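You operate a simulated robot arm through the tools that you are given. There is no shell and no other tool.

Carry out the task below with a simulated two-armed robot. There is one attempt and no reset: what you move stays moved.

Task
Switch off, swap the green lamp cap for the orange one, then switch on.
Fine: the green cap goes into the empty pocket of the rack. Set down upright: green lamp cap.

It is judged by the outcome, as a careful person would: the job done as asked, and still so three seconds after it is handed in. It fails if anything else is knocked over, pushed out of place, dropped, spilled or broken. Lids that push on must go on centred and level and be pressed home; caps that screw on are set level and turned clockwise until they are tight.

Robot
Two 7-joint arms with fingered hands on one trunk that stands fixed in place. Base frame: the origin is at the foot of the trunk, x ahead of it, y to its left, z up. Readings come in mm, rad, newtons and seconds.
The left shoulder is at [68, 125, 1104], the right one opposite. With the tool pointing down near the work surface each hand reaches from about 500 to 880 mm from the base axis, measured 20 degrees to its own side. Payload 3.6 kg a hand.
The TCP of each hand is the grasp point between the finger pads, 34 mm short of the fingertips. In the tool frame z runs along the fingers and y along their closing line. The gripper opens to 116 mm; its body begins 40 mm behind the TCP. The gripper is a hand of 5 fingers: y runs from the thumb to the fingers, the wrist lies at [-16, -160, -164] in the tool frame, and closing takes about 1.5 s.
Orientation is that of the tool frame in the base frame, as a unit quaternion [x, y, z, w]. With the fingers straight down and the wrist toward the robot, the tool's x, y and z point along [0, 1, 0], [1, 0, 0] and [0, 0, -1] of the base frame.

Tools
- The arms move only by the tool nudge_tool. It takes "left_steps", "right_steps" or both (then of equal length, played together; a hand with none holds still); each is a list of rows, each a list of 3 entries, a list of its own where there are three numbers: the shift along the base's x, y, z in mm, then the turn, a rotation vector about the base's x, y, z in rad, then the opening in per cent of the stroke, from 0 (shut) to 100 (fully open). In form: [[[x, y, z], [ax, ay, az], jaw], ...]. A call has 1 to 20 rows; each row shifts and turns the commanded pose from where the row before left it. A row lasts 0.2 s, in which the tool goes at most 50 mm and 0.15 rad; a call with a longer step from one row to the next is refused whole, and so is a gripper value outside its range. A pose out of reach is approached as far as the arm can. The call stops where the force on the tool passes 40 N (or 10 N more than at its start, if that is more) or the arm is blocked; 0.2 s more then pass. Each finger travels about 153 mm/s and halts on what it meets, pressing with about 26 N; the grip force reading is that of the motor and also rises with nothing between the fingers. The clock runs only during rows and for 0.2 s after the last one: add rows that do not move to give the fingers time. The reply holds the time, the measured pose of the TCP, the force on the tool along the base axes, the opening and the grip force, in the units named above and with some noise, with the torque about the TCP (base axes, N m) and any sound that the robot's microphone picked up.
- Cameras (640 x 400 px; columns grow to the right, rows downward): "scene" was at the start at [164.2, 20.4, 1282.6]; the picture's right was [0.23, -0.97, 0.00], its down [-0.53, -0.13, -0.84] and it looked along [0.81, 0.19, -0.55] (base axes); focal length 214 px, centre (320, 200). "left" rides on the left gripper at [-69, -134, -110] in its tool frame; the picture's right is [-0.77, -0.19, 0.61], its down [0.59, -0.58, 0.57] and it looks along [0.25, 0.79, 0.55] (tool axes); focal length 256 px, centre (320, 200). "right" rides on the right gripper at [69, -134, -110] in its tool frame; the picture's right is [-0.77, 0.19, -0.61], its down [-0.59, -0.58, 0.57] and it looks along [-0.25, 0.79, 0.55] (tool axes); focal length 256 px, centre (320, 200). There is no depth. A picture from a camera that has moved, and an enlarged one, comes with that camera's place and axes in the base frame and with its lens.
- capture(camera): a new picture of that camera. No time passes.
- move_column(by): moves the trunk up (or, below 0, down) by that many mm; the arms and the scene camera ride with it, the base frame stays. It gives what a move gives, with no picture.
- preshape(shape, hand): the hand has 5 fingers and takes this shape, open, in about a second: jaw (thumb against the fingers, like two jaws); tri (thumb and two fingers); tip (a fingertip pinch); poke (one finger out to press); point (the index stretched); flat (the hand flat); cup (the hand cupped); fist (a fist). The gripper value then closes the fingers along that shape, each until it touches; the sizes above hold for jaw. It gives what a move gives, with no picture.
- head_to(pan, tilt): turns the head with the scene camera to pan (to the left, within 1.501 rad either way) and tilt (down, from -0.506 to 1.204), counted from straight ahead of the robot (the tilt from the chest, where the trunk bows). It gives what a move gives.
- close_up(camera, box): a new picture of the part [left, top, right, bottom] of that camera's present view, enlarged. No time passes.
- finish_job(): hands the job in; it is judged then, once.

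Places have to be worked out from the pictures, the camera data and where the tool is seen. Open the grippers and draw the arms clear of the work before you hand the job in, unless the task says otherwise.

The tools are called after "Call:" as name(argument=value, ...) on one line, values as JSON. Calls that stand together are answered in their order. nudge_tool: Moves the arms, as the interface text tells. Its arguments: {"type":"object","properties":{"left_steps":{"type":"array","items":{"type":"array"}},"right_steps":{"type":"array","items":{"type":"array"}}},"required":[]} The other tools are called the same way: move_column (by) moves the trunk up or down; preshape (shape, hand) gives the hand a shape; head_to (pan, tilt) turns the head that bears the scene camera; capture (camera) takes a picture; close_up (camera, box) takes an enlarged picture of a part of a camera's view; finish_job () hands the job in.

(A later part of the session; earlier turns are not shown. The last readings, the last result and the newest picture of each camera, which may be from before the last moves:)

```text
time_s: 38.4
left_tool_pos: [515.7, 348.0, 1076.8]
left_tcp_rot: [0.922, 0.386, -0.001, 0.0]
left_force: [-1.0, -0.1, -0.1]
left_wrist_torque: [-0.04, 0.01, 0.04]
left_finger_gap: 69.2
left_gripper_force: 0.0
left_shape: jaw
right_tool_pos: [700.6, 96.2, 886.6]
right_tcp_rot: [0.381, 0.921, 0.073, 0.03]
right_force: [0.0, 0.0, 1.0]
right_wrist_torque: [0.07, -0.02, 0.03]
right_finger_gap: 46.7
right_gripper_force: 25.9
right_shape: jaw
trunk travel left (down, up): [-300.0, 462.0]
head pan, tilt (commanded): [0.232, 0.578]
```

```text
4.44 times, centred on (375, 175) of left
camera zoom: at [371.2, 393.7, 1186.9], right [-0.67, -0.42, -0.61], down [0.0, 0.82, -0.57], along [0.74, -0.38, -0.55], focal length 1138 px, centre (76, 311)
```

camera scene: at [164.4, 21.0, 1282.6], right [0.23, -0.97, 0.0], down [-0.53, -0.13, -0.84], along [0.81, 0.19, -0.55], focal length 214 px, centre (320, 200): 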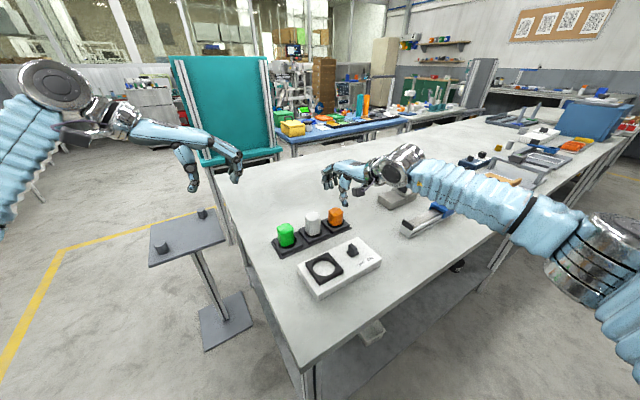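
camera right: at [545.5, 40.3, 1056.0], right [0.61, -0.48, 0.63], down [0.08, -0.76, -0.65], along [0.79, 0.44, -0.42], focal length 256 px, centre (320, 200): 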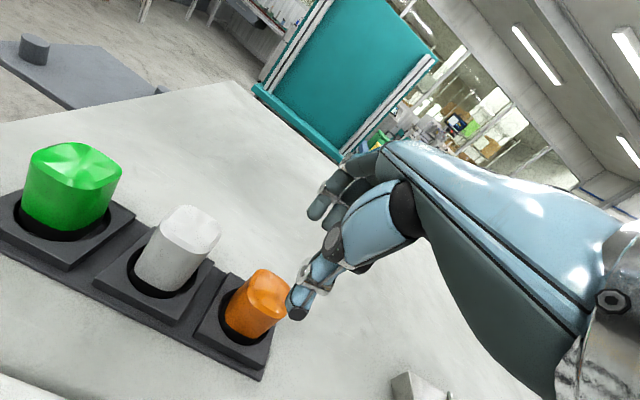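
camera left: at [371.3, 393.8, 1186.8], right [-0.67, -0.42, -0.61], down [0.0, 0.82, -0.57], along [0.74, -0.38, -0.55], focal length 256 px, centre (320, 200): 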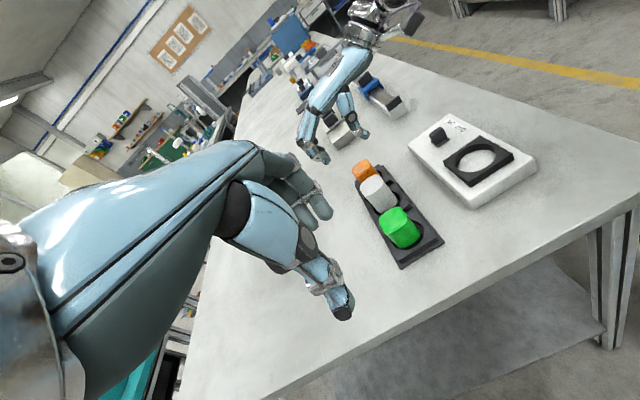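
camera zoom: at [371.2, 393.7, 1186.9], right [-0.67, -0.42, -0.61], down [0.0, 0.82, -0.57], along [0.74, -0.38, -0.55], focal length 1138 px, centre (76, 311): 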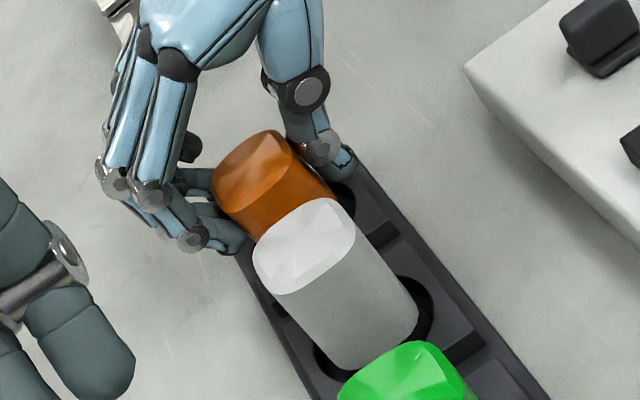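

The orange cap is gripped upright at 46.7 mm. I lift it straight up, slowly at first, and then clear above the white cap.

Call:
nudge_tool(right_steps=[[[0, 0, 3], [0, 0, 0], 25], [[0, 0, 4], [0, 0, 0], 25], [[0, 0, 8], [0, 0, 0], 25], [[0, 0, 15], [0, 0, 0], 25], [[0, 0, 20], [0, 0, 0], 25], [[0, 0, 25], [0, 0, 0], 25], [[0, 0, 30], [0, 0, 0], 25], [[0, 0, 0], [0, 0, 0], 25]])

Call:
close_up(camera="right", box=[200, 180, 400, 380])

Call:
close_up(camera="scene", box=[300, 150, 390, 240])

Call:
close_up(camera="left", box=[300, 80, 440, 240])

```text
time_s: 40.2
left_tool_pos: [515.8, 347.9, 1076.7]
left_tcp_rot: [0.923, 0.385, -0.001, 0.0]
left_force: [0.6, -0.1, -0.3]
left_wrist_torque: [-0.04, -0.03, -0.02]
left_finger_gap: 69.3
left_gripper_force: 0.0
left_shape: jaw
right_tool_pos: [701.9, 97.6, 990.5]
right_tcp_rot: [0.381, 0.921, 0.073, 0.03]
right_force: [-0.6, 0.0, -0.2]
right_wrist_torque: [-0.01, 0.03, 0.03]
right_finger_gap: 46.9
right_gripper_force: 25.4
right_shape: jaw
trunk travel left (down, up): [-300.0, 462.0]
head pan, tilt (commanded): [0.232, 0.578]
```

```text
2.00 times, centred on (300, 280) of right
camera zoom: at [547.3, 41.6, 1076.9], right [0.61, -0.48, 0.63], down [0.08, -0.76, -0.65], along [0.79, 0.44, -0.42], focal length 512 px, centre (360, 40)
```

zoom: 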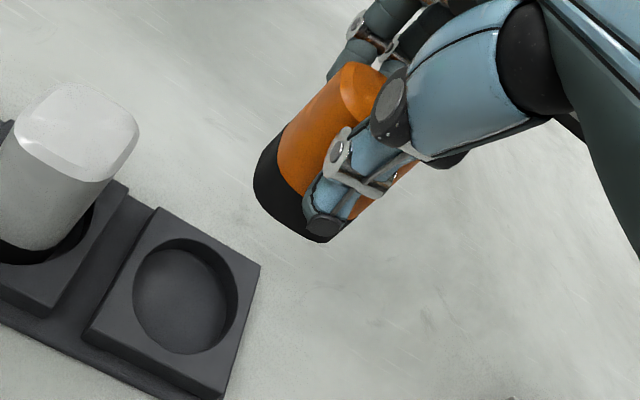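

```text
4.44 times, centred on (345, 195) of scene
camera zoom: at [164.7, 20.8, 1282.5], right [0.23, -0.97, 0.0], down [-0.53, -0.13, -0.84], along [0.81, 0.19, -0.55], focal length 953 px, centre (209, 222)
```

zoom: 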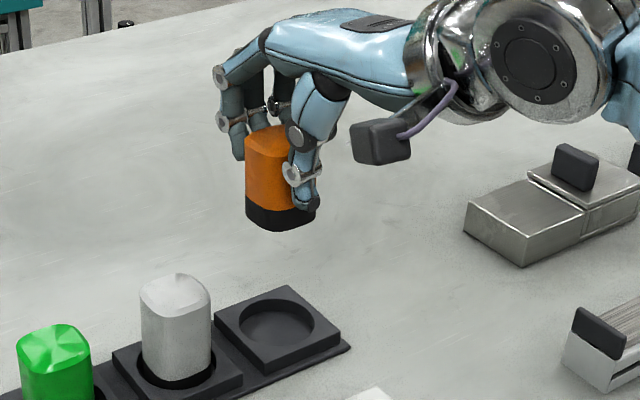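

```text
2.50 times, centred on (370, 160) of left
camera zoom: at [371.5, 393.7, 1186.7], right [-0.67, -0.42, -0.61], down [0.0, 0.82, -0.57], along [0.74, -0.38, -0.55], focal length 640 px, centre (195, 300)
```

zoom: 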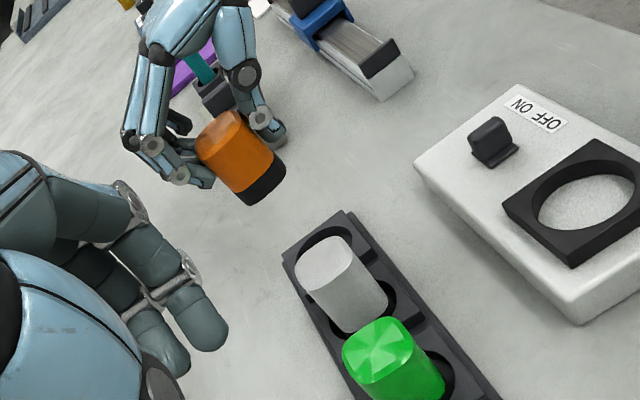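

The orange cap hangs level in the hand. I carry it over the lamp seat at the same height.

Call:
nudge_tool(right_steps=[[[-41.3, -2, 0], [0, 0, 0], 25], [[-41.3, -2, 0], [0, 0, 0], 25], [[-41.3, -2, 0], [0, 0, 0], 25], [[-41.3, -2, 0], [0, 0, 0], 25], [[-41.3, -2, 0], [0, 0, 0], 25], [[0, 0, 0], [0, 0, 0], 25]])

Call:
close_up(camera="right", box=[160, 180, 360, 380])

Call:
close_up(camera="scene", box=[280, 190, 376, 290])

Call:
close_up(camera="left", box=[370, 80, 550, 240])

```text
time_s: 41.6
left_tool_pos: [516.0, 347.7, 1076.0]
left_tcp_rot: [0.923, 0.385, 0.0, 0.0]
left_force: [0.4, 0.4, -0.5]
left_wrist_torque: [-0.02, 0.01, -0.01]
left_finger_gap: 69.3
left_gripper_force: 0.1
left_shape: jaw
right_tool_pos: [494.3, 87.3, 990.1]
right_tcp_rot: [0.382, 0.921, 0.073, 0.03]
right_force: [0.0, 0.0, -0.6]
right_wrist_torque: [-0.01, 0.0, 0.0]
right_finger_gap: 46.8
right_gripper_force: 26.3
right_shape: jaw
trunk travel left (down, up): [-300.0, 462.0]
head pan, tilt (commanded): [0.232, 0.578]
```

```text
2.00 times, centred on (260, 280) of right
camera zoom: at [337.6, 31.4, 1077.0], right [0.61, -0.48, 0.63], down [0.08, -0.76, -0.65], along [0.79, 0.44, -0.42], focal length 512 px, centre (440, 40)
```

zoom: 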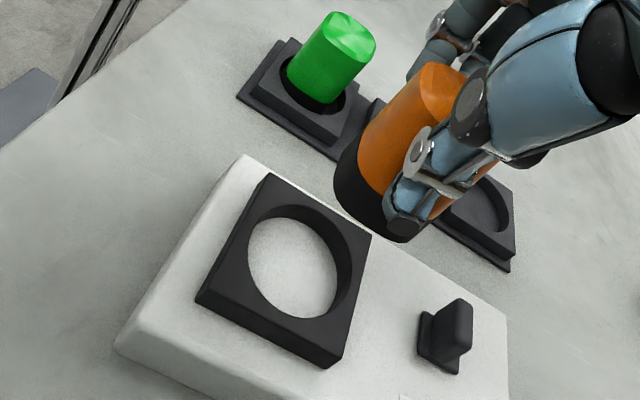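

```text
4.00 times, centred on (328, 240) of scene
camera zoom: at [164.6, 20.9, 1282.5], right [0.23, -0.97, 0.0], down [-0.53, -0.13, -0.84], along [0.81, 0.19, -0.55], focal length 858 px, centre (288, 40)
```

zoom: 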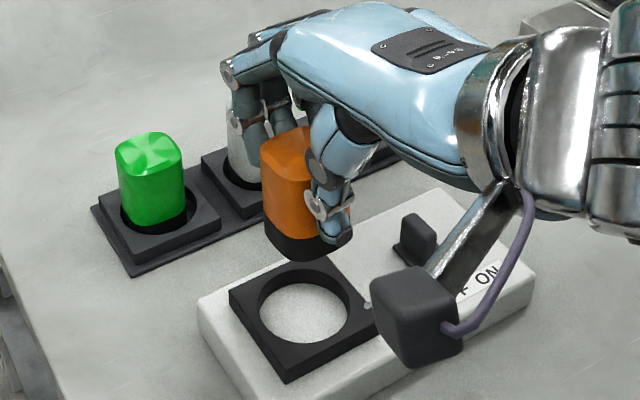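

```text
2.50 times, centred on (460, 160) of left
camera zoom: at [371.5, 393.7, 1186.7], right [-0.67, -0.42, -0.61], down [0.0, 0.82, -0.57], along [0.74, -0.38, -0.55], focal length 640 px, centre (-30, 300)
```

zoom: 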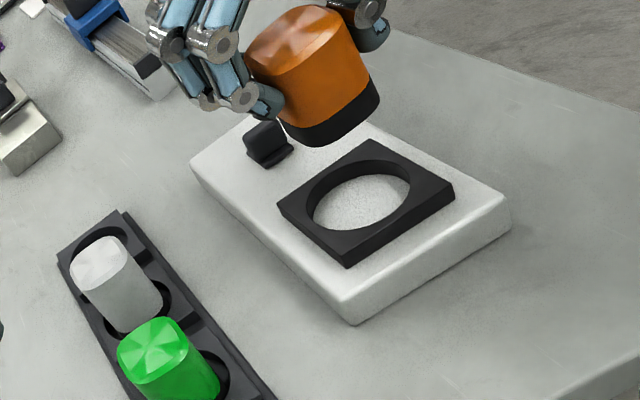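

Base of the orange cap ≈ (499, 91) and the seat centre ≈ (499, 90): well aligned. I lower it to just above the seat and check again.

Call:
nudge_tool(right_steps=[[[0, 0, -20], [0, 0, 0], 25], [[0, 0, -18], [0, 0, 0], 25], [[0, 0, -10], [0, 0, 0], 25], [[0, 0, 0], [0, 0, 0], 25]])

Call:
close_up(camera="right", box=[200, 200, 340, 360])

Call:
close_up(camera="scene", box=[292, 220, 364, 290])

Call:
close_up(camera="left", box=[410, 90, 530, 210])

```text
time_s: 42.6
left_tool_pos: [515.8, 348.1, 1076.6]
left_tcp_rot: [0.923, 0.385, 0.0, 0.001]
left_force: [0.8, -0.2, 0.5]
left_wrist_torque: [0.0, -0.03, 0.04]
left_finger_gap: 69.4
left_gripper_force: 0.0
left_shape: jaw
right_tool_pos: [495.9, 87.3, 942.3]
right_tcp_rot: [0.381, 0.921, 0.073, 0.03]
right_force: [1.0, 0.1, -1.0]
right_wrist_torque: [0.02, -0.04, 0.02]
right_finger_gap: 46.7
right_gripper_force: 26.2
right_shape: jaw
trunk travel left (down, up): [-300.0, 462.0]
head pan, tilt (commanded): [0.232, 0.578]
```

```text
2.50 times, centred on (270, 280) of right
camera zoom: at [339.3, 30.7, 1028.8], right [0.61, -0.48, 0.63], down [0.08, -0.76, -0.65], along [0.79, 0.44, -0.42], focal length 640 px, centre (445, 0)
```

zoom: 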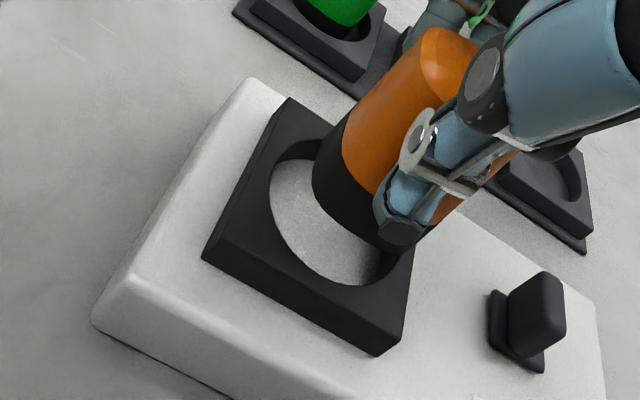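

```text
5.71 times, centred on (328, 255) of scene
camera zoom: at [164.3, 20.6, 1282.6], right [0.23, -0.97, 0.0], down [-0.53, -0.13, -0.84], along [0.81, 0.19, -0.55], focal length 1226 px, centre (274, -114)
```

zoom: 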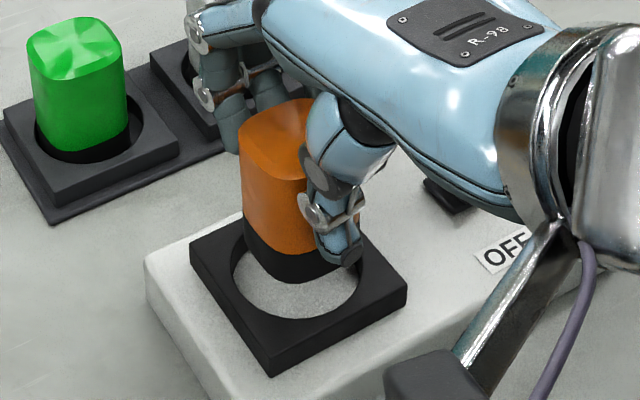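

```text
3.33 times, centred on (470, 150) of left
camera zoom: at [371.2, 393.5, 1186.9], right [-0.67, -0.42, -0.61], down [0.0, 0.82, -0.57], along [0.74, -0.38, -0.55], focal length 853 px, centre (-180, 367)
```

zoom: 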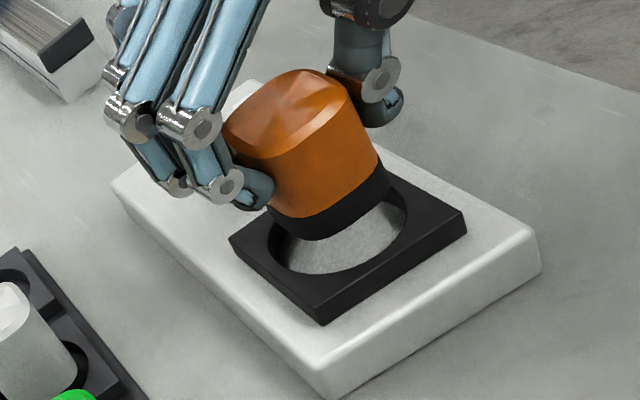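

The cap leans about 4 degrees toward the fingers and its base seems slightly far in x. I level it with a small rotation, compensating the shift, and look again.

Call:
nudge_tool(right_steps=[[[-2.8, -0.5, 0], [0.025, -0.025, 0], 25], [[-2.8, -0.5, 0], [0.025, -0.025, 0], 25], [[0, 0, -4], [0, 0, 0], 25], [[0, 0, 0], [0, 0, 0], 25]])

Call:
close_up(camera="right", box=[200, 200, 340, 360])

Call:
close_up(camera="scene", box=[300, 230, 350, 280])

Call:
close_up(camera="left", box=[430, 100, 520, 190])

```text
time_s: 43.6
left_tool_pos: [516.4, 348.4, 1076.6]
left_tcp_rot: [0.923, 0.385, -0.001, 0.0]
left_force: [0.1, 0.1, -0.9]
left_wrist_torque: [0.01, -0.02, -0.01]
left_finger_gap: 69.3
left_gripper_force: 0.2
left_shape: jaw
right_tool_pos: [488.8, 85.6, 937.1]
right_tcp_rot: [0.38, 0.918, 0.107, 0.043]
right_force: [-0.1, -0.4, -0.3]
right_wrist_torque: [-0.01, -0.01, 0.01]
right_finger_gap: 36.9
right_gripper_force: 26.1
right_shape: jaw
trunk travel left (down, up): [-300.0, 462.0]
head pan, tilt (commanded): [0.232, 0.578]
```

```text
2.50 times, centred on (270, 280) of right
camera zoom: at [329.7, 24.9, 1014.5], right [0.57, -0.51, 0.64], down [0.11, -0.72, -0.68], along [0.81, 0.46, -0.36], focal length 640 px, centre (445, 0)
```

zoom: 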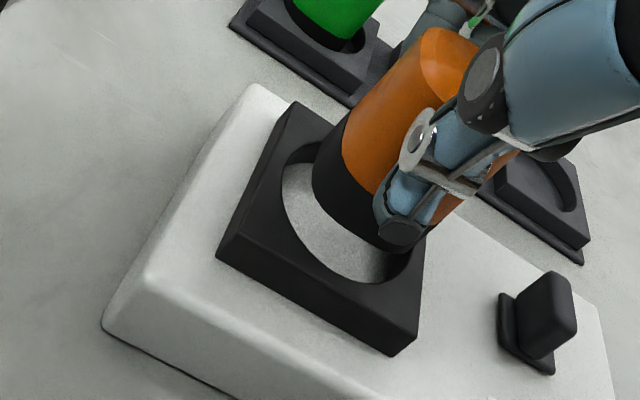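

```text
8.00 times, centred on (325, 255) of scene
camera zoom: at [164.3, 20.6, 1282.6], right [0.23, -0.97, 0.0], down [-0.53, -0.13, -0.84], along [0.81, 0.19, -0.55], focal length 1716 px, centre (280, -240)
```

zoom: 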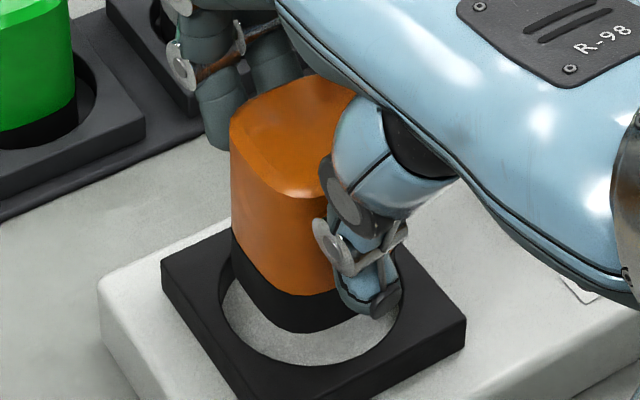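

```text
4.44 times, centred on (475, 145) of left
camera zoom: at [371.2, 393.4, 1187.0], right [-0.67, -0.42, -0.61], down [0.0, 0.82, -0.57], along [0.74, -0.38, -0.55], focal length 1138 px, centre (-369, 444)
```

zoom: 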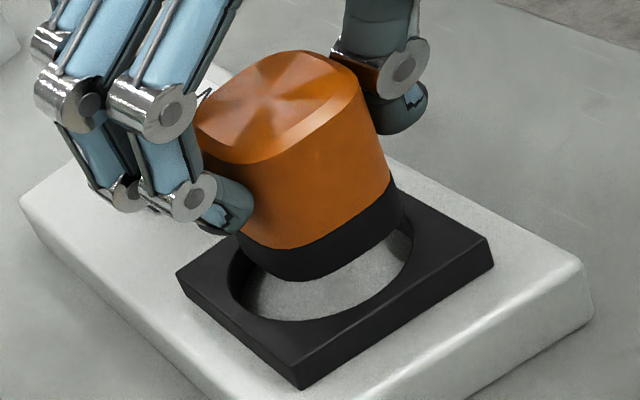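

The cap is now upright. I lower it another 7 mm to bring the skirt almost to the seat's rim and recheck the centring.

Call:
nudge_tool(right_steps=[[[0.5, 0.8, -3.5], [0, 0, 0], 25], [[0, 0, -3.5], [0, 0, 0], 25], [[0, 0, 0], [0, 0, 0], 25]])

Call:
close_up(camera="right", box=[230, 210, 310, 310])

Call:
close_up(camera="scene", box=[300, 240, 350, 280])

Call:
close_up(camera="left", box=[440, 130, 510, 190])

```text
time_s: 44.4
left_tool_pos: [516.4, 347.1, 1077.2]
left_tcp_rot: [0.923, 0.385, 0.0, 0.0]
left_force: [0.2, -0.7, 0.2]
left_wrist_torque: [0.02, -0.01, 0.01]
left_finger_gap: 69.1
left_gripper_force: 0.0
left_shape: jaw
right_tool_pos: [489.7, 86.2, 931.3]
right_tcp_rot: [0.38, 0.918, 0.106, 0.044]
right_force: [-0.3, 0.1, -1.1]
right_wrist_torque: [0.01, 0.01, 0.01]
right_finger_gap: 36.7
right_gripper_force: 26.2
right_shape: jaw
trunk travel left (down, up): [-300.0, 462.0]
head pan, tilt (commanded): [0.232, 0.578]
```

```text
4.00 times, centred on (270, 260) of right
camera zoom: at [330.3, 25.5, 1008.0], right [0.57, -0.51, 0.64], down [0.11, -0.72, -0.68], along [0.81, 0.46, -0.36], focal length 1024 px, centre (520, -40)
```

zoom: 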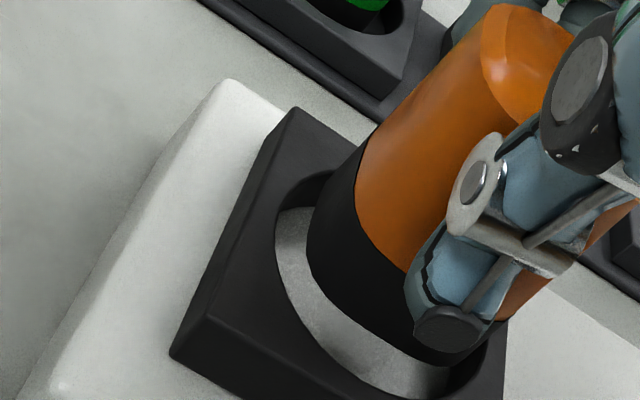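

```text
10.00 times, centred on (325, 260) of scene
camera zoom: at [164.3, 20.6, 1282.6], right [0.23, -0.97, 0.0], down [-0.53, -0.13, -0.84], along [0.81, 0.19, -0.55], focal length 2145 px, centre (270, -400)
```

zoom: 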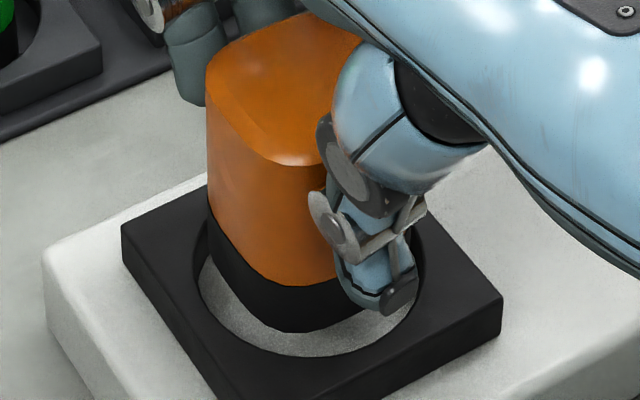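

```text
6.67 times, centred on (475, 160) of left
camera zoom: at [371.2, 393.5, 1186.9], right [-0.67, -0.42, -0.61], down [0.0, 0.82, -0.57], along [0.74, -0.38, -0.55], focal length 1707 px, centre (-713, 467)
```

zoom: 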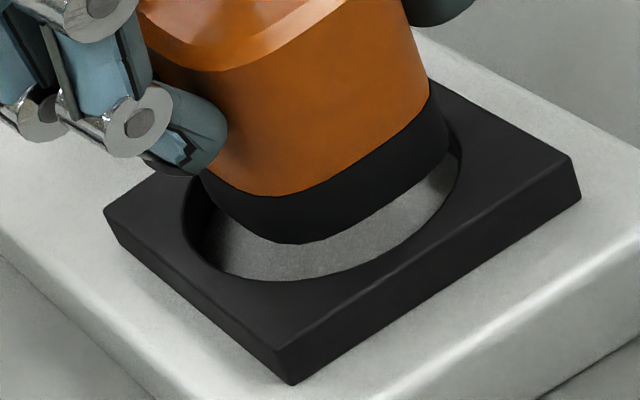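

Comparing the gaps in all three views, the skirt is about 8 mm above the rim and needs roughly +2 mm in x. I shift and lower step by step, watching the force.

Call:
nudge_tool(right_steps=[[[2, -0.4, 0], [0, 0, 0], 25], [[0, 0, -2], [0, 0, 0], 25], [[0, 0, -2], [0, 0, 0], 25], [[0, 0, -2], [0, 0, 0], 25], [[0, 0, -2], [0, 0, 0], 25]])

Call:
close_up(camera="right", box=[230, 210, 310, 310])

Call:
close_up(camera="scene", box=[300, 240, 350, 280])

Call:
close_up(camera="left", box=[440, 130, 510, 190])

```text
time_s: 45.6
left_tool_pos: [515.4, 347.7, 1077.2]
left_tcp_rot: [0.923, 0.385, -0.001, 0.0]
left_force: [-0.1, -0.1, 0.4]
left_wrist_torque: [-0.01, 0.02, 0.01]
left_finger_gap: 69.3
left_gripper_force: 0.0
left_shape: jaw
right_tool_pos: [490.8, 86.4, 924.6]
right_tcp_rot: [0.38, 0.918, 0.106, 0.044]
right_force: [-0.5, 0.2, -0.6]
right_wrist_torque: [0.01, 0.03, 0.0]
right_finger_gap: 36.9
right_gripper_force: 26.4
right_shape: jaw
trunk travel left (down, up): [-300.0, 462.0]
head pan, tilt (commanded): [0.232, 0.578]
```

```text
4.00 times, centred on (270, 260) of right
camera zoom: at [332.7, 26.0, 1000.6], right [0.57, -0.51, 0.64], down [0.11, -0.72, -0.68], along [0.81, 0.46, -0.36], focal length 1024 px, centre (520, -40)
```

zoom: 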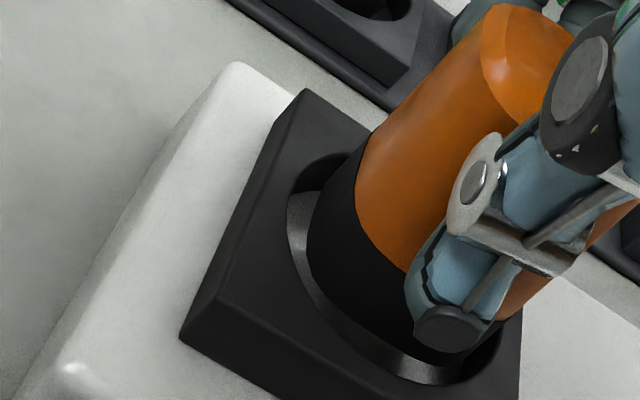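

```text
10.00 times, centred on (325, 260) of scene
camera zoom: at [164.4, 20.6, 1282.6], right [0.23, -0.97, 0.0], down [-0.53, -0.13, -0.84], along [0.81, 0.19, -0.55], focal length 2145 px, centre (270, -400)
```

zoom: 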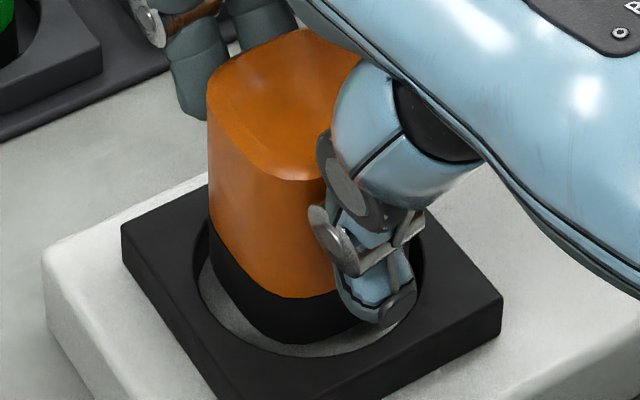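

```text
6.67 times, centred on (475, 160) of left
camera zoom: at [371.2, 393.5, 1186.9], right [-0.67, -0.42, -0.61], down [0.0, 0.82, -0.57], along [0.74, -0.38, -0.55], focal length 1707 px, centre (-713, 467)
```

zoom: 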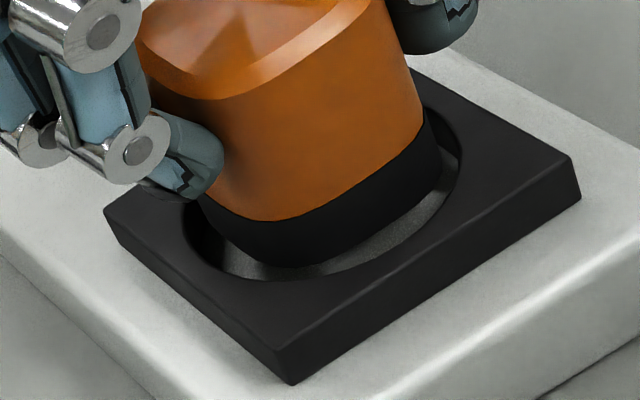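

The skirt is centred over the hole and about at rim height, with even gaps. I continue lowering gently.

Call:
nudge_tool(right_steps=[[[0, -0.5, -2], [0, 0, 0], 25], [[0, 0, -2], [0, 0, 0], 25], [[0, 0, -2], [0, 0, 0], 25]])

Call:
close_up(camera="right", box=[230, 210, 310, 310])

Call:
close_up(camera="scene", box=[300, 240, 350, 280])

Call:
close_up(camera="left", box=[440, 130, 510, 190])

```text
time_s: 46.4
left_tool_pos: [516.2, 346.9, 1076.8]
left_tcp_rot: [0.923, 0.385, -0.001, 0.001]
left_force: [-0.7, 0.4, 0.3]
left_wrist_torque: [0.02, 0.0, -0.02]
left_finger_gap: 69.5
left_gripper_force: 0.0
left_shape: jaw
right_tool_pos: [492.1, 85.1, 916.8]
right_tcp_rot: [0.379, 0.918, 0.107, 0.043]
right_force: [-0.1, -0.2, -0.3]
right_wrist_torque: [-0.02, 0.0, 0.02]
right_finger_gap: 36.7
right_gripper_force: 26.4
right_shape: jaw
trunk travel left (down, up): [-300.0, 462.0]
head pan, tilt (commanded): [0.232, 0.578]
```

```text
4.00 times, centred on (270, 260) of right
camera zoom: at [332.7, 24.7, 994.4], right [0.57, -0.51, 0.64], down [0.11, -0.72, -0.68], along [0.81, 0.46, -0.36], focal length 1024 px, centre (520, -40)
```

zoom: 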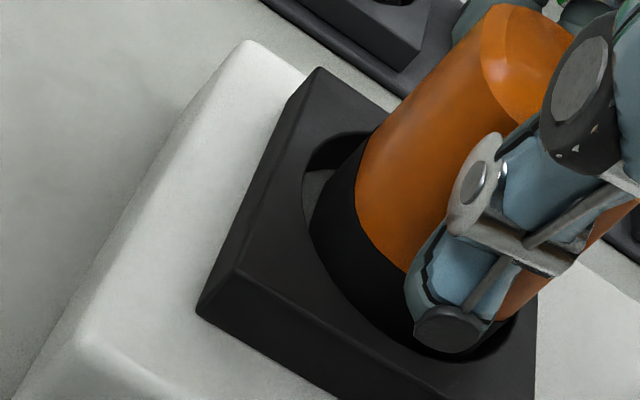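

```text
10.00 times, centred on (325, 260) of scene
camera zoom: at [164.3, 20.6, 1282.6], right [0.23, -0.97, 0.0], down [-0.53, -0.13, -0.84], along [0.81, 0.19, -0.55], focal length 2145 px, centre (270, -400)
```

zoom: 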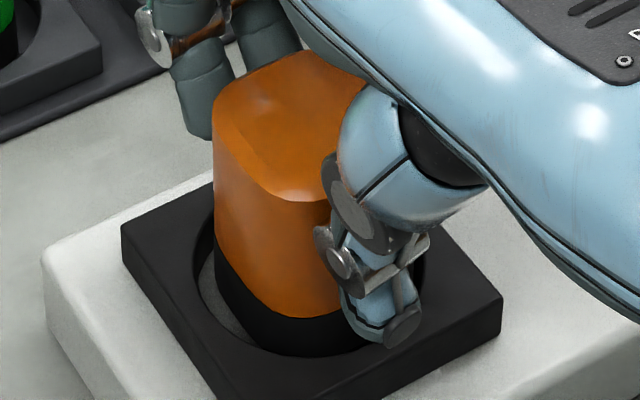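

```text
6.67 times, centred on (475, 160) of left
camera zoom: at [371.2, 393.5, 1186.9], right [-0.67, -0.42, -0.61], down [0.0, 0.82, -0.57], along [0.74, -0.38, -0.55], focal length 1707 px, centre (-713, 467)
```

zoom: 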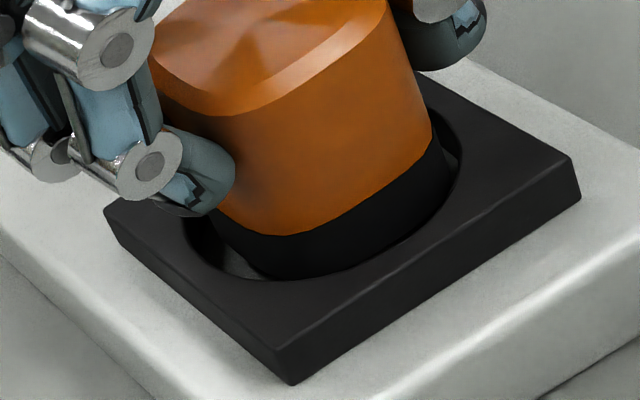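

The skirt is inside the ring with no force, slightly close to the near side. I nudge it 1 mm toward (+x, +y) and continue down to the floor.

Call:
nudge_tool(right_steps=[[[0.8, 0.8, 0], [0, 0, 0], 25], [[0, 0, -2], [0, 0, 0], 25], [[0, 0, -1.5], [0, 0, 0], 25], [[0, 0, -1.5], [0, 0, 0], 25]])

Call:
close_up(camera="scene", box=[300, 240, 350, 280])

Call:
close_up(camera="left", box=[440, 130, 510, 190])

Call:
close_up(camera="right", box=[230, 210, 310, 310])

```text
time_s: 47.4
left_tool_pos: [515.0, 347.5, 1076.7]
left_tcp_rot: [0.923, 0.385, -0.001, 0.001]
left_force: [-0.4, 0.2, -0.6]
left_wrist_torque: [0.02, -0.04, 0.01]
left_finger_gap: 69.3
left_gripper_force: 0.2
left_shape: jaw
right_tool_pos: [492.7, 86.9, 913.8]
right_tcp_rot: [0.379, 0.918, 0.106, 0.043]
right_force: [-0.3, 1.2, -1.5]
right_wrist_torque: [0.01, 0.01, 0.02]
right_finger_gap: 36.8
right_gripper_force: 26.4
right_shape: jaw
trunk travel left (down, up): [-300.0, 462.0]
head pan, tilt (commanded): [0.232, 0.578]
```

```text
10.00 times, centred on (325, 260) of scene
camera zoom: at [164.3, 20.6, 1282.6], right [0.23, -0.97, 0.0], down [-0.53, -0.13, -0.84], along [0.81, 0.19, -0.55], focal length 2145 px, centre (270, -400)
```

zoom: 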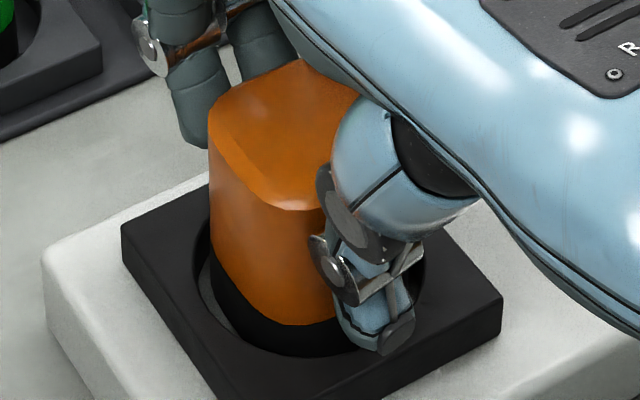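

```text
6.67 times, centred on (475, 160) of left
camera zoom: at [371.2, 393.5, 1186.9], right [-0.67, -0.42, -0.61], down [0.0, 0.82, -0.57], along [0.74, -0.38, -0.55], focal length 1707 px, centre (-713, 467)
```

zoom: 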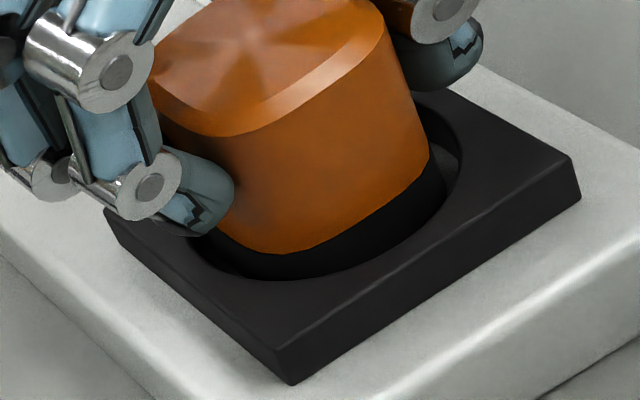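

```text
4.00 times, centred on (270, 260) of right
camera zoom: at [333.9, 26.1, 989.6], right [0.57, -0.51, 0.64], down [0.11, -0.72, -0.68], along [0.81, 0.46, -0.36], focal length 1024 px, centre (520, -40)
```

zoom: 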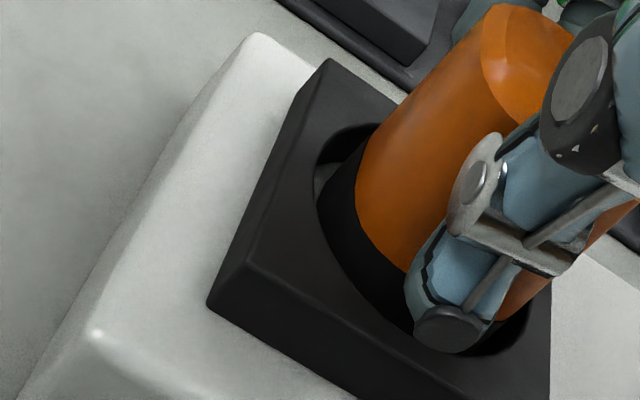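

Well inside with even clearance. I continue in 1.5 mm steps until the cap touches the floor of the seat.

Call:
nudge_tool(right_steps=[[[0, 0, -1.5], [0, 0, 0], 25], [[0, 0, -1.5], [0, 0, 0], 25]])

Call:
close_up(camera="left", box=[440, 130, 510, 190])

Call:
close_up(camera="scene", box=[300, 240, 350, 280])

```text
time_s: 48.0
left_tool_pos: [516.5, 347.6, 1077.2]
left_tcp_rot: [0.923, 0.385, -0.001, 0.0]
left_force: [-0.9, 0.5, 0.9]
left_wrist_torque: [0.0, -0.02, 0.02]
left_finger_gap: 69.4
left_gripper_force: 0.1
left_shape: jaw
right_tool_pos: [493.7, 87.2, 909.2]
right_tcp_rot: [0.381, 0.918, 0.106, 0.043]
right_force: [-0.5, -0.6, 1.7]
right_wrist_torque: [0.01, -0.05, 0.02]
right_finger_gap: 36.4
right_gripper_force: 25.9
right_shape: jaw
trunk travel left (down, up): [-300.0, 462.0]
head pan, tilt (commanded): [0.232, 0.578]
```

```text
6.67 times, centred on (475, 160) of left
camera zoom: at [371.0, 393.4, 1187.1], right [-0.67, -0.42, -0.61], down [0.0, 0.82, -0.57], along [0.74, -0.38, -0.55], focal length 1707 px, centre (-713, 467)
```

zoom: 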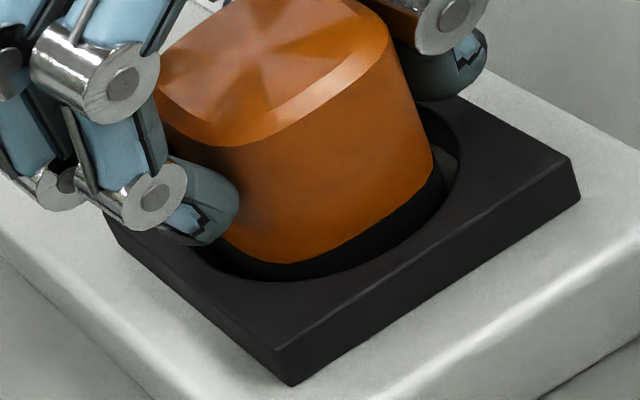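

```text
10.00 times, centred on (325, 260) of scene
camera zoom: at [164.1, 20.5, 1282.6], right [0.23, -0.97, 0.0], down [-0.53, -0.13, -0.84], along [0.81, 0.19, -0.55], focal length 2145 px, centre (270, -400)
```

zoom: 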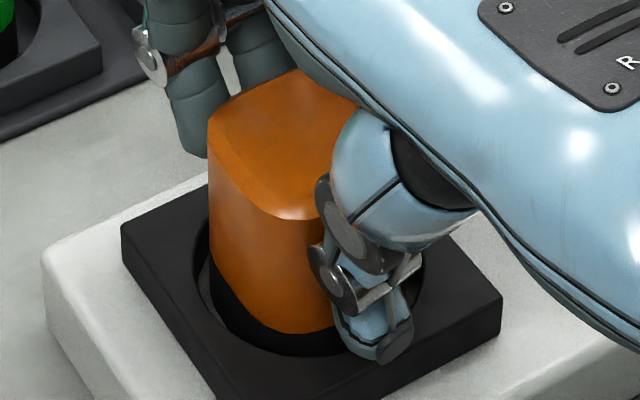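

Force begins to rise (1.7 N). One more small step to confirm it is home.

Call:
nudge_tool(right_steps=[[[0, 0, -1.5], [0, 0, 0], 25], [[0, 0, -1], [0, 0, 0], 25]])

Call:
close_up(camera="left", box=[440, 130, 510, 190])

Call:
close_up(camera="scene", box=[300, 240, 350, 280])

```text
time_s: 48.6
left_tool_pos: [515.6, 347.3, 1077.0]
left_tcp_rot: [0.923, 0.385, 0.0, 0.0]
left_force: [-0.5, -0.2, -1.6]
left_wrist_torque: [-0.01, -0.02, 0.0]
left_finger_gap: 69.2
left_gripper_force: 0.0
left_shape: jaw
right_tool_pos: [492.9, 87.2, 910.3]
right_tcp_rot: [0.379, 0.918, 0.108, 0.045]
right_force: [-0.2, 0.5, 10.7]
right_wrist_torque: [0.06, -0.06, 0.01]
right_finger_gap: 36.9
right_gripper_force: 25.8
right_shape: jaw
trunk travel left (down, up): [-300.0, 462.0]
head pan, tilt (commanded): [0.232, 0.578]
```

```text
6.67 times, centred on (475, 160) of left
camera zoom: at [370.3, 393.1, 1187.5], right [-0.67, -0.42, -0.61], down [0.0, 0.82, -0.57], along [0.74, -0.38, -0.55], focal length 1707 px, centre (-713, 467)
```

zoom: 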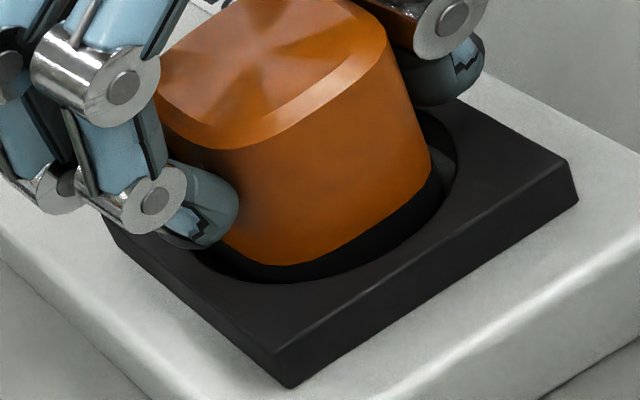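

```text
10.00 times, centred on (325, 260) of scene
camera zoom: at [163.4, 20.2, 1282.8], right [0.23, -0.97, 0.0], down [-0.53, -0.13, -0.84], along [0.82, 0.19, -0.55], focal length 2145 px, centre (270, -400)
```

zoom: 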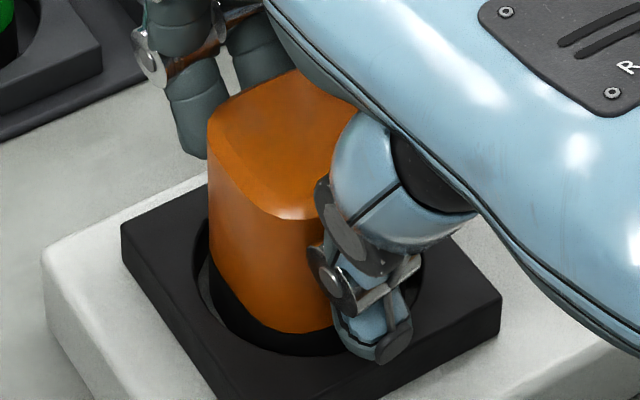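

The cap rests on the seat floor with 10.7 N, so it is home. I relieve the pressure, open the fingers gradually and check before lifting.

Call:
nudge_tool(right_steps=[[[0, 0, 1], [0, 0, 0], 31], [[0, 0, 0.5], [0, 0, 0], 36], [[0, 0, 0], [0, 0, 0], 42], [[0, 0, 0], [0, 0, 0], 48], [[0, 0, 0], [0, 0, 0], 50]])

Call:
close_up(camera="left", box=[420, 110, 520, 200])

Call:
close_up(camera="scene", box=[290, 220, 370, 290])

Call:
close_up(camera="right", box=[220, 190, 340, 310])

```text
time_s: 49.8
left_tool_pos: [515.7, 347.4, 1075.9]
left_tcp_rot: [0.923, 0.385, 0.0, 0.0]
left_force: [0.0, 0.5, 0.1]
left_wrist_torque: [0.02, -0.01, 0.02]
left_finger_gap: 69.3
left_gripper_force: 0.1
left_shape: jaw
right_tool_pos: [492.6, 86.6, 909.4]
right_tcp_rot: [0.379, 0.918, 0.106, 0.044]
right_force: [-0.3, 0.1, -0.3]
right_wrist_torque: [0.01, 0.01, -0.03]
right_finger_gap: 57.6
right_gripper_force: 0.0
right_shape: jaw
trunk travel left (down, up): [-300.0, 462.0]
head pan, tilt (commanded): [0.232, 0.578]
```

```text
4.44 times, centred on (470, 155) of left
camera zoom: at [371.2, 393.4, 1186.9], right [-0.67, -0.42, -0.61], down [0.0, 0.82, -0.57], along [0.74, -0.38, -0.55], focal length 1138 px, centre (-347, 400)
```

zoom: 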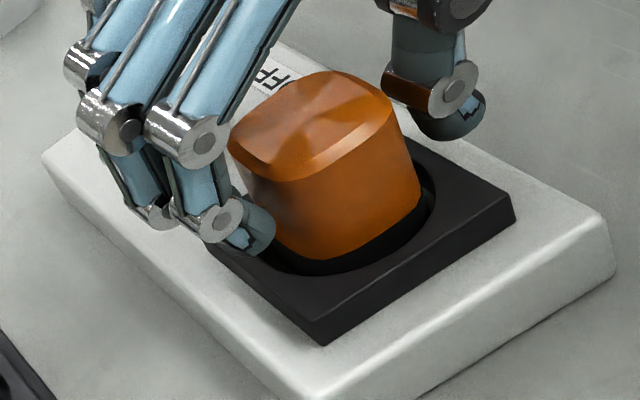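

```text
5.71 times, centred on (330, 255) of scene
camera zoom: at [164.3, 20.6, 1282.6], right [0.23, -0.97, 0.0], down [-0.53, -0.13, -0.84], along [0.81, 0.19, -0.55], focal length 1226 px, centre (263, -114)
```

zoom: 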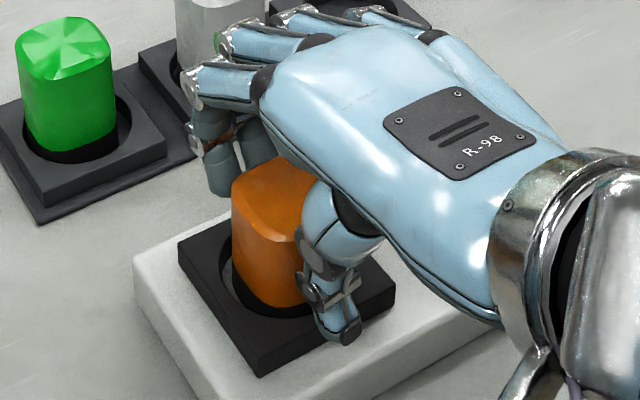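

```text
3.33 times, centred on (280, 250) of right
camera zoom: at [333.5, 25.7, 985.9], right [0.57, -0.51, 0.64], down [0.11, -0.72, -0.68], along [0.81, 0.46, -0.36], focal length 853 px, centre (453, 33)
```

zoom: 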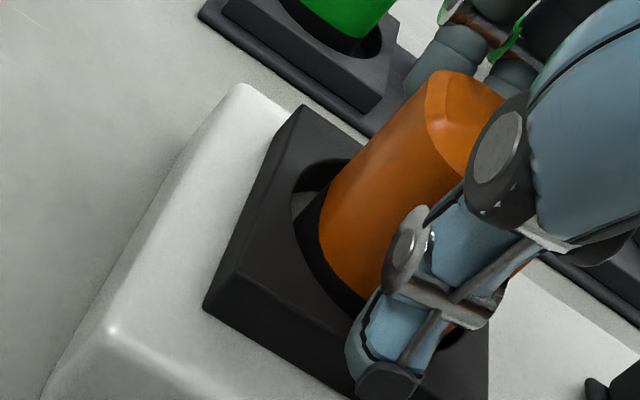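

The orange cap stands free in the seat. I raise the right hand slowly along its own axis, opening a little further.

Call:
nudge_tool(right_steps=[[[-0.6, -0.6, 6], [0, 0, 0], 54], [[-0.8, -0.8, 8], [0, 0, 0], 58], [[-0.8, -0.8, 10], [0, 0, 0], 60], [[-0.5, -0.5, 15], [0, 0, 0], 60], [[0, 0, 25], [0, 0, 0], 60], [[0, 0, 25], [0, 0, 0], 60]])

Call:
close_up(camera="left", box=[420, 110, 520, 200])

Call:
close_up(camera="scene", box=[290, 220, 370, 290])

Call:
capture(camera="right")

```text
time_s: 51.2
left_tool_pos: [515.1, 347.2, 1076.7]
left_tcp_rot: [0.922, 0.386, -0.001, 0.001]
left_force: [0.6, 0.2, -0.2]
left_wrist_torque: [0.04, 0.02, 0.0]
left_finger_gap: 69.2
left_gripper_force: 0.0
left_shape: jaw
right_tool_pos: [490.4, 84.1, 998.5]
right_tcp_rot: [0.38, 0.918, 0.106, 0.043]
right_force: [0.1, 0.1, -0.5]
right_wrist_torque: [0.01, -0.02, -0.02]
right_finger_gap: 69.3
right_gripper_force: 0.1
right_shape: jaw
trunk travel left (down, up): [-300.0, 462.0]
head pan, tilt (commanded): [0.232, 0.578]
```

```text
4.44 times, centred on (470, 155) of left
camera zoom: at [370.9, 393.5, 1187.1], right [-0.67, -0.42, -0.61], down [0.0, 0.82, -0.57], along [0.74, -0.38, -0.55], focal length 1138 px, centre (-347, 400)
```

zoom: 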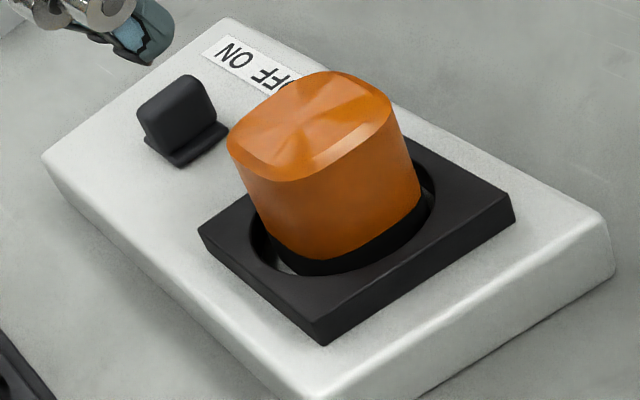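

```text
5.71 times, centred on (330, 255) of scene
camera zoom: at [164.1, 20.6, 1282.6], right [0.23, -0.97, 0.0], down [-0.53, -0.13, -0.84], along [0.81, 0.19, -0.55], focal length 1226 px, centre (263, -114)
```

zoom: 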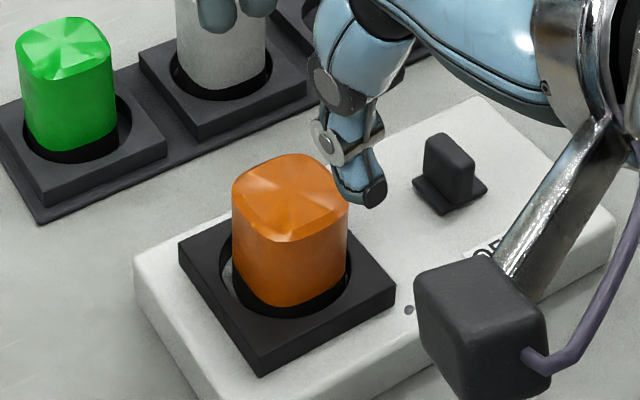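

```text
taken
camera right: at [330.3, 23.4, 1074.0], right [0.58, -0.51, 0.64], down [0.11, -0.72, -0.68], along [0.81, 0.46, -0.36], focal length 256 px, centre (320, 200)
```

right: 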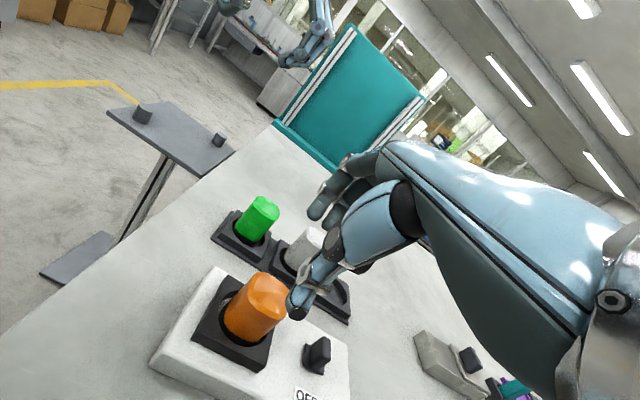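

The orange cap sits upright and level in the lamp seat. I level the right hand again and move it above the lever, which at OFF should be near (566, 30).

Call:
nudge_tool(right_steps=[[[0, 0, 10], [0, 0, 0], 60], [[26, -17, 0], [-0.0545, 0.0545, 0], 60], [[26, -17, 0], [-0.0545, 0.0545, 0], 60], [[26, -17, -4], [-0.0545, 0.0545, 0], 60], [[0, 0, 0], [0, 0, 0], 60]])

Call:
capture(camera="right")

Call:
close_up(camera="scene", box=[290, 190, 410, 290])

Call:
close_up(camera="left", box=[380, 80, 540, 220])

```text
time_s: 52.4
left_tool_pos: [515.8, 347.2, 1077.2]
left_tcp_rot: [0.923, 0.385, -0.001, 0.0]
left_force: [0.1, -0.6, -0.7]
left_wrist_torque: [-0.01, 0.03, 0.0]
left_finger_gap: 69.2
left_gripper_force: 0.0
left_shape: jaw
right_tool_pos: [569.2, 33.0, 1004.5]
right_tcp_rot: [0.383, 0.924, -0.001, 0.0]
right_force: [-0.4, 0.6, -0.1]
right_wrist_torque: [-0.01, 0.01, -0.02]
right_finger_gap: 69.2
right_gripper_force: 0.0
right_shape: jaw
trunk travel left (down, up): [-300.0, 462.0]
head pan, tilt (commanded): [0.232, 0.578]
```

```text
taken
camera right: at [424.2, -12.9, 1114.1], right [0.68, -0.41, 0.61], down [0.01, -0.83, -0.56], along [0.74, 0.39, -0.56], focal length 256 px, centre (320, 200)
```

right: 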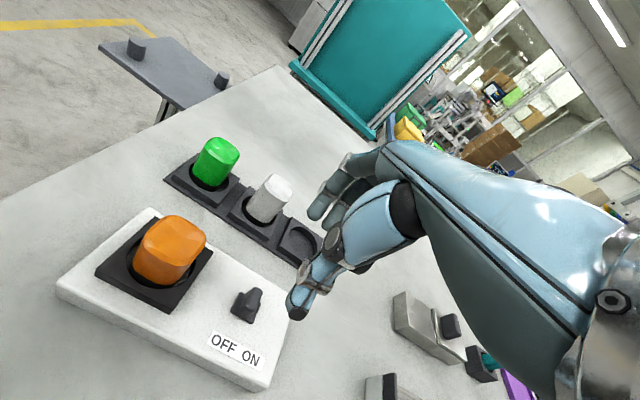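

```text
4.00 times, centred on (350, 240) of scene
camera zoom: at [164.2, 20.5, 1282.6], right [0.23, -0.97, 0.0], down [-0.53, -0.13, -0.84], along [0.81, 0.19, -0.55], focal length 858 px, centre (200, 40)
```

zoom: 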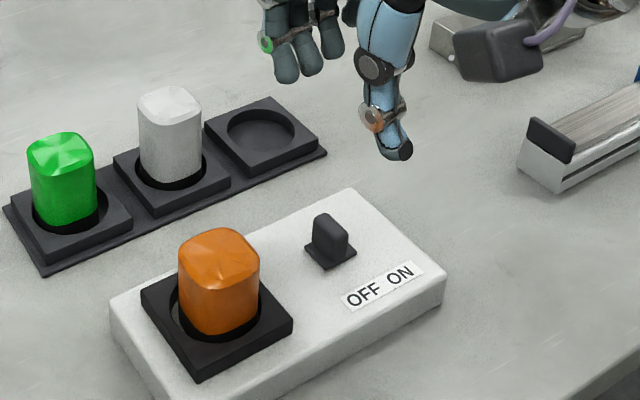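

```text
2.86 times, centred on (460, 150) of left
camera zoom: at [371.1, 393.4, 1187.0], right [-0.67, -0.42, -0.61], down [0.0, 0.82, -0.57], along [0.74, -0.38, -0.55], focal length 731 px, centre (-80, 343)
```

zoom: 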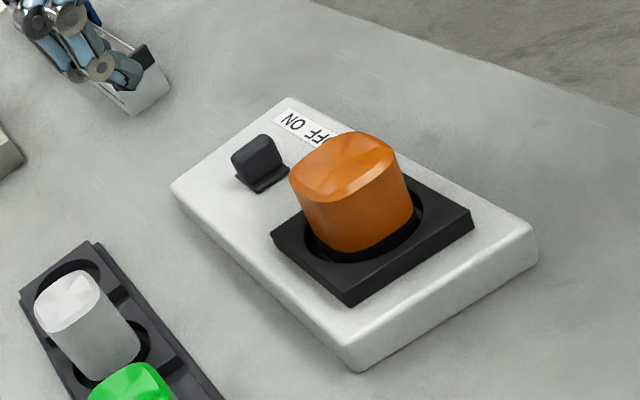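

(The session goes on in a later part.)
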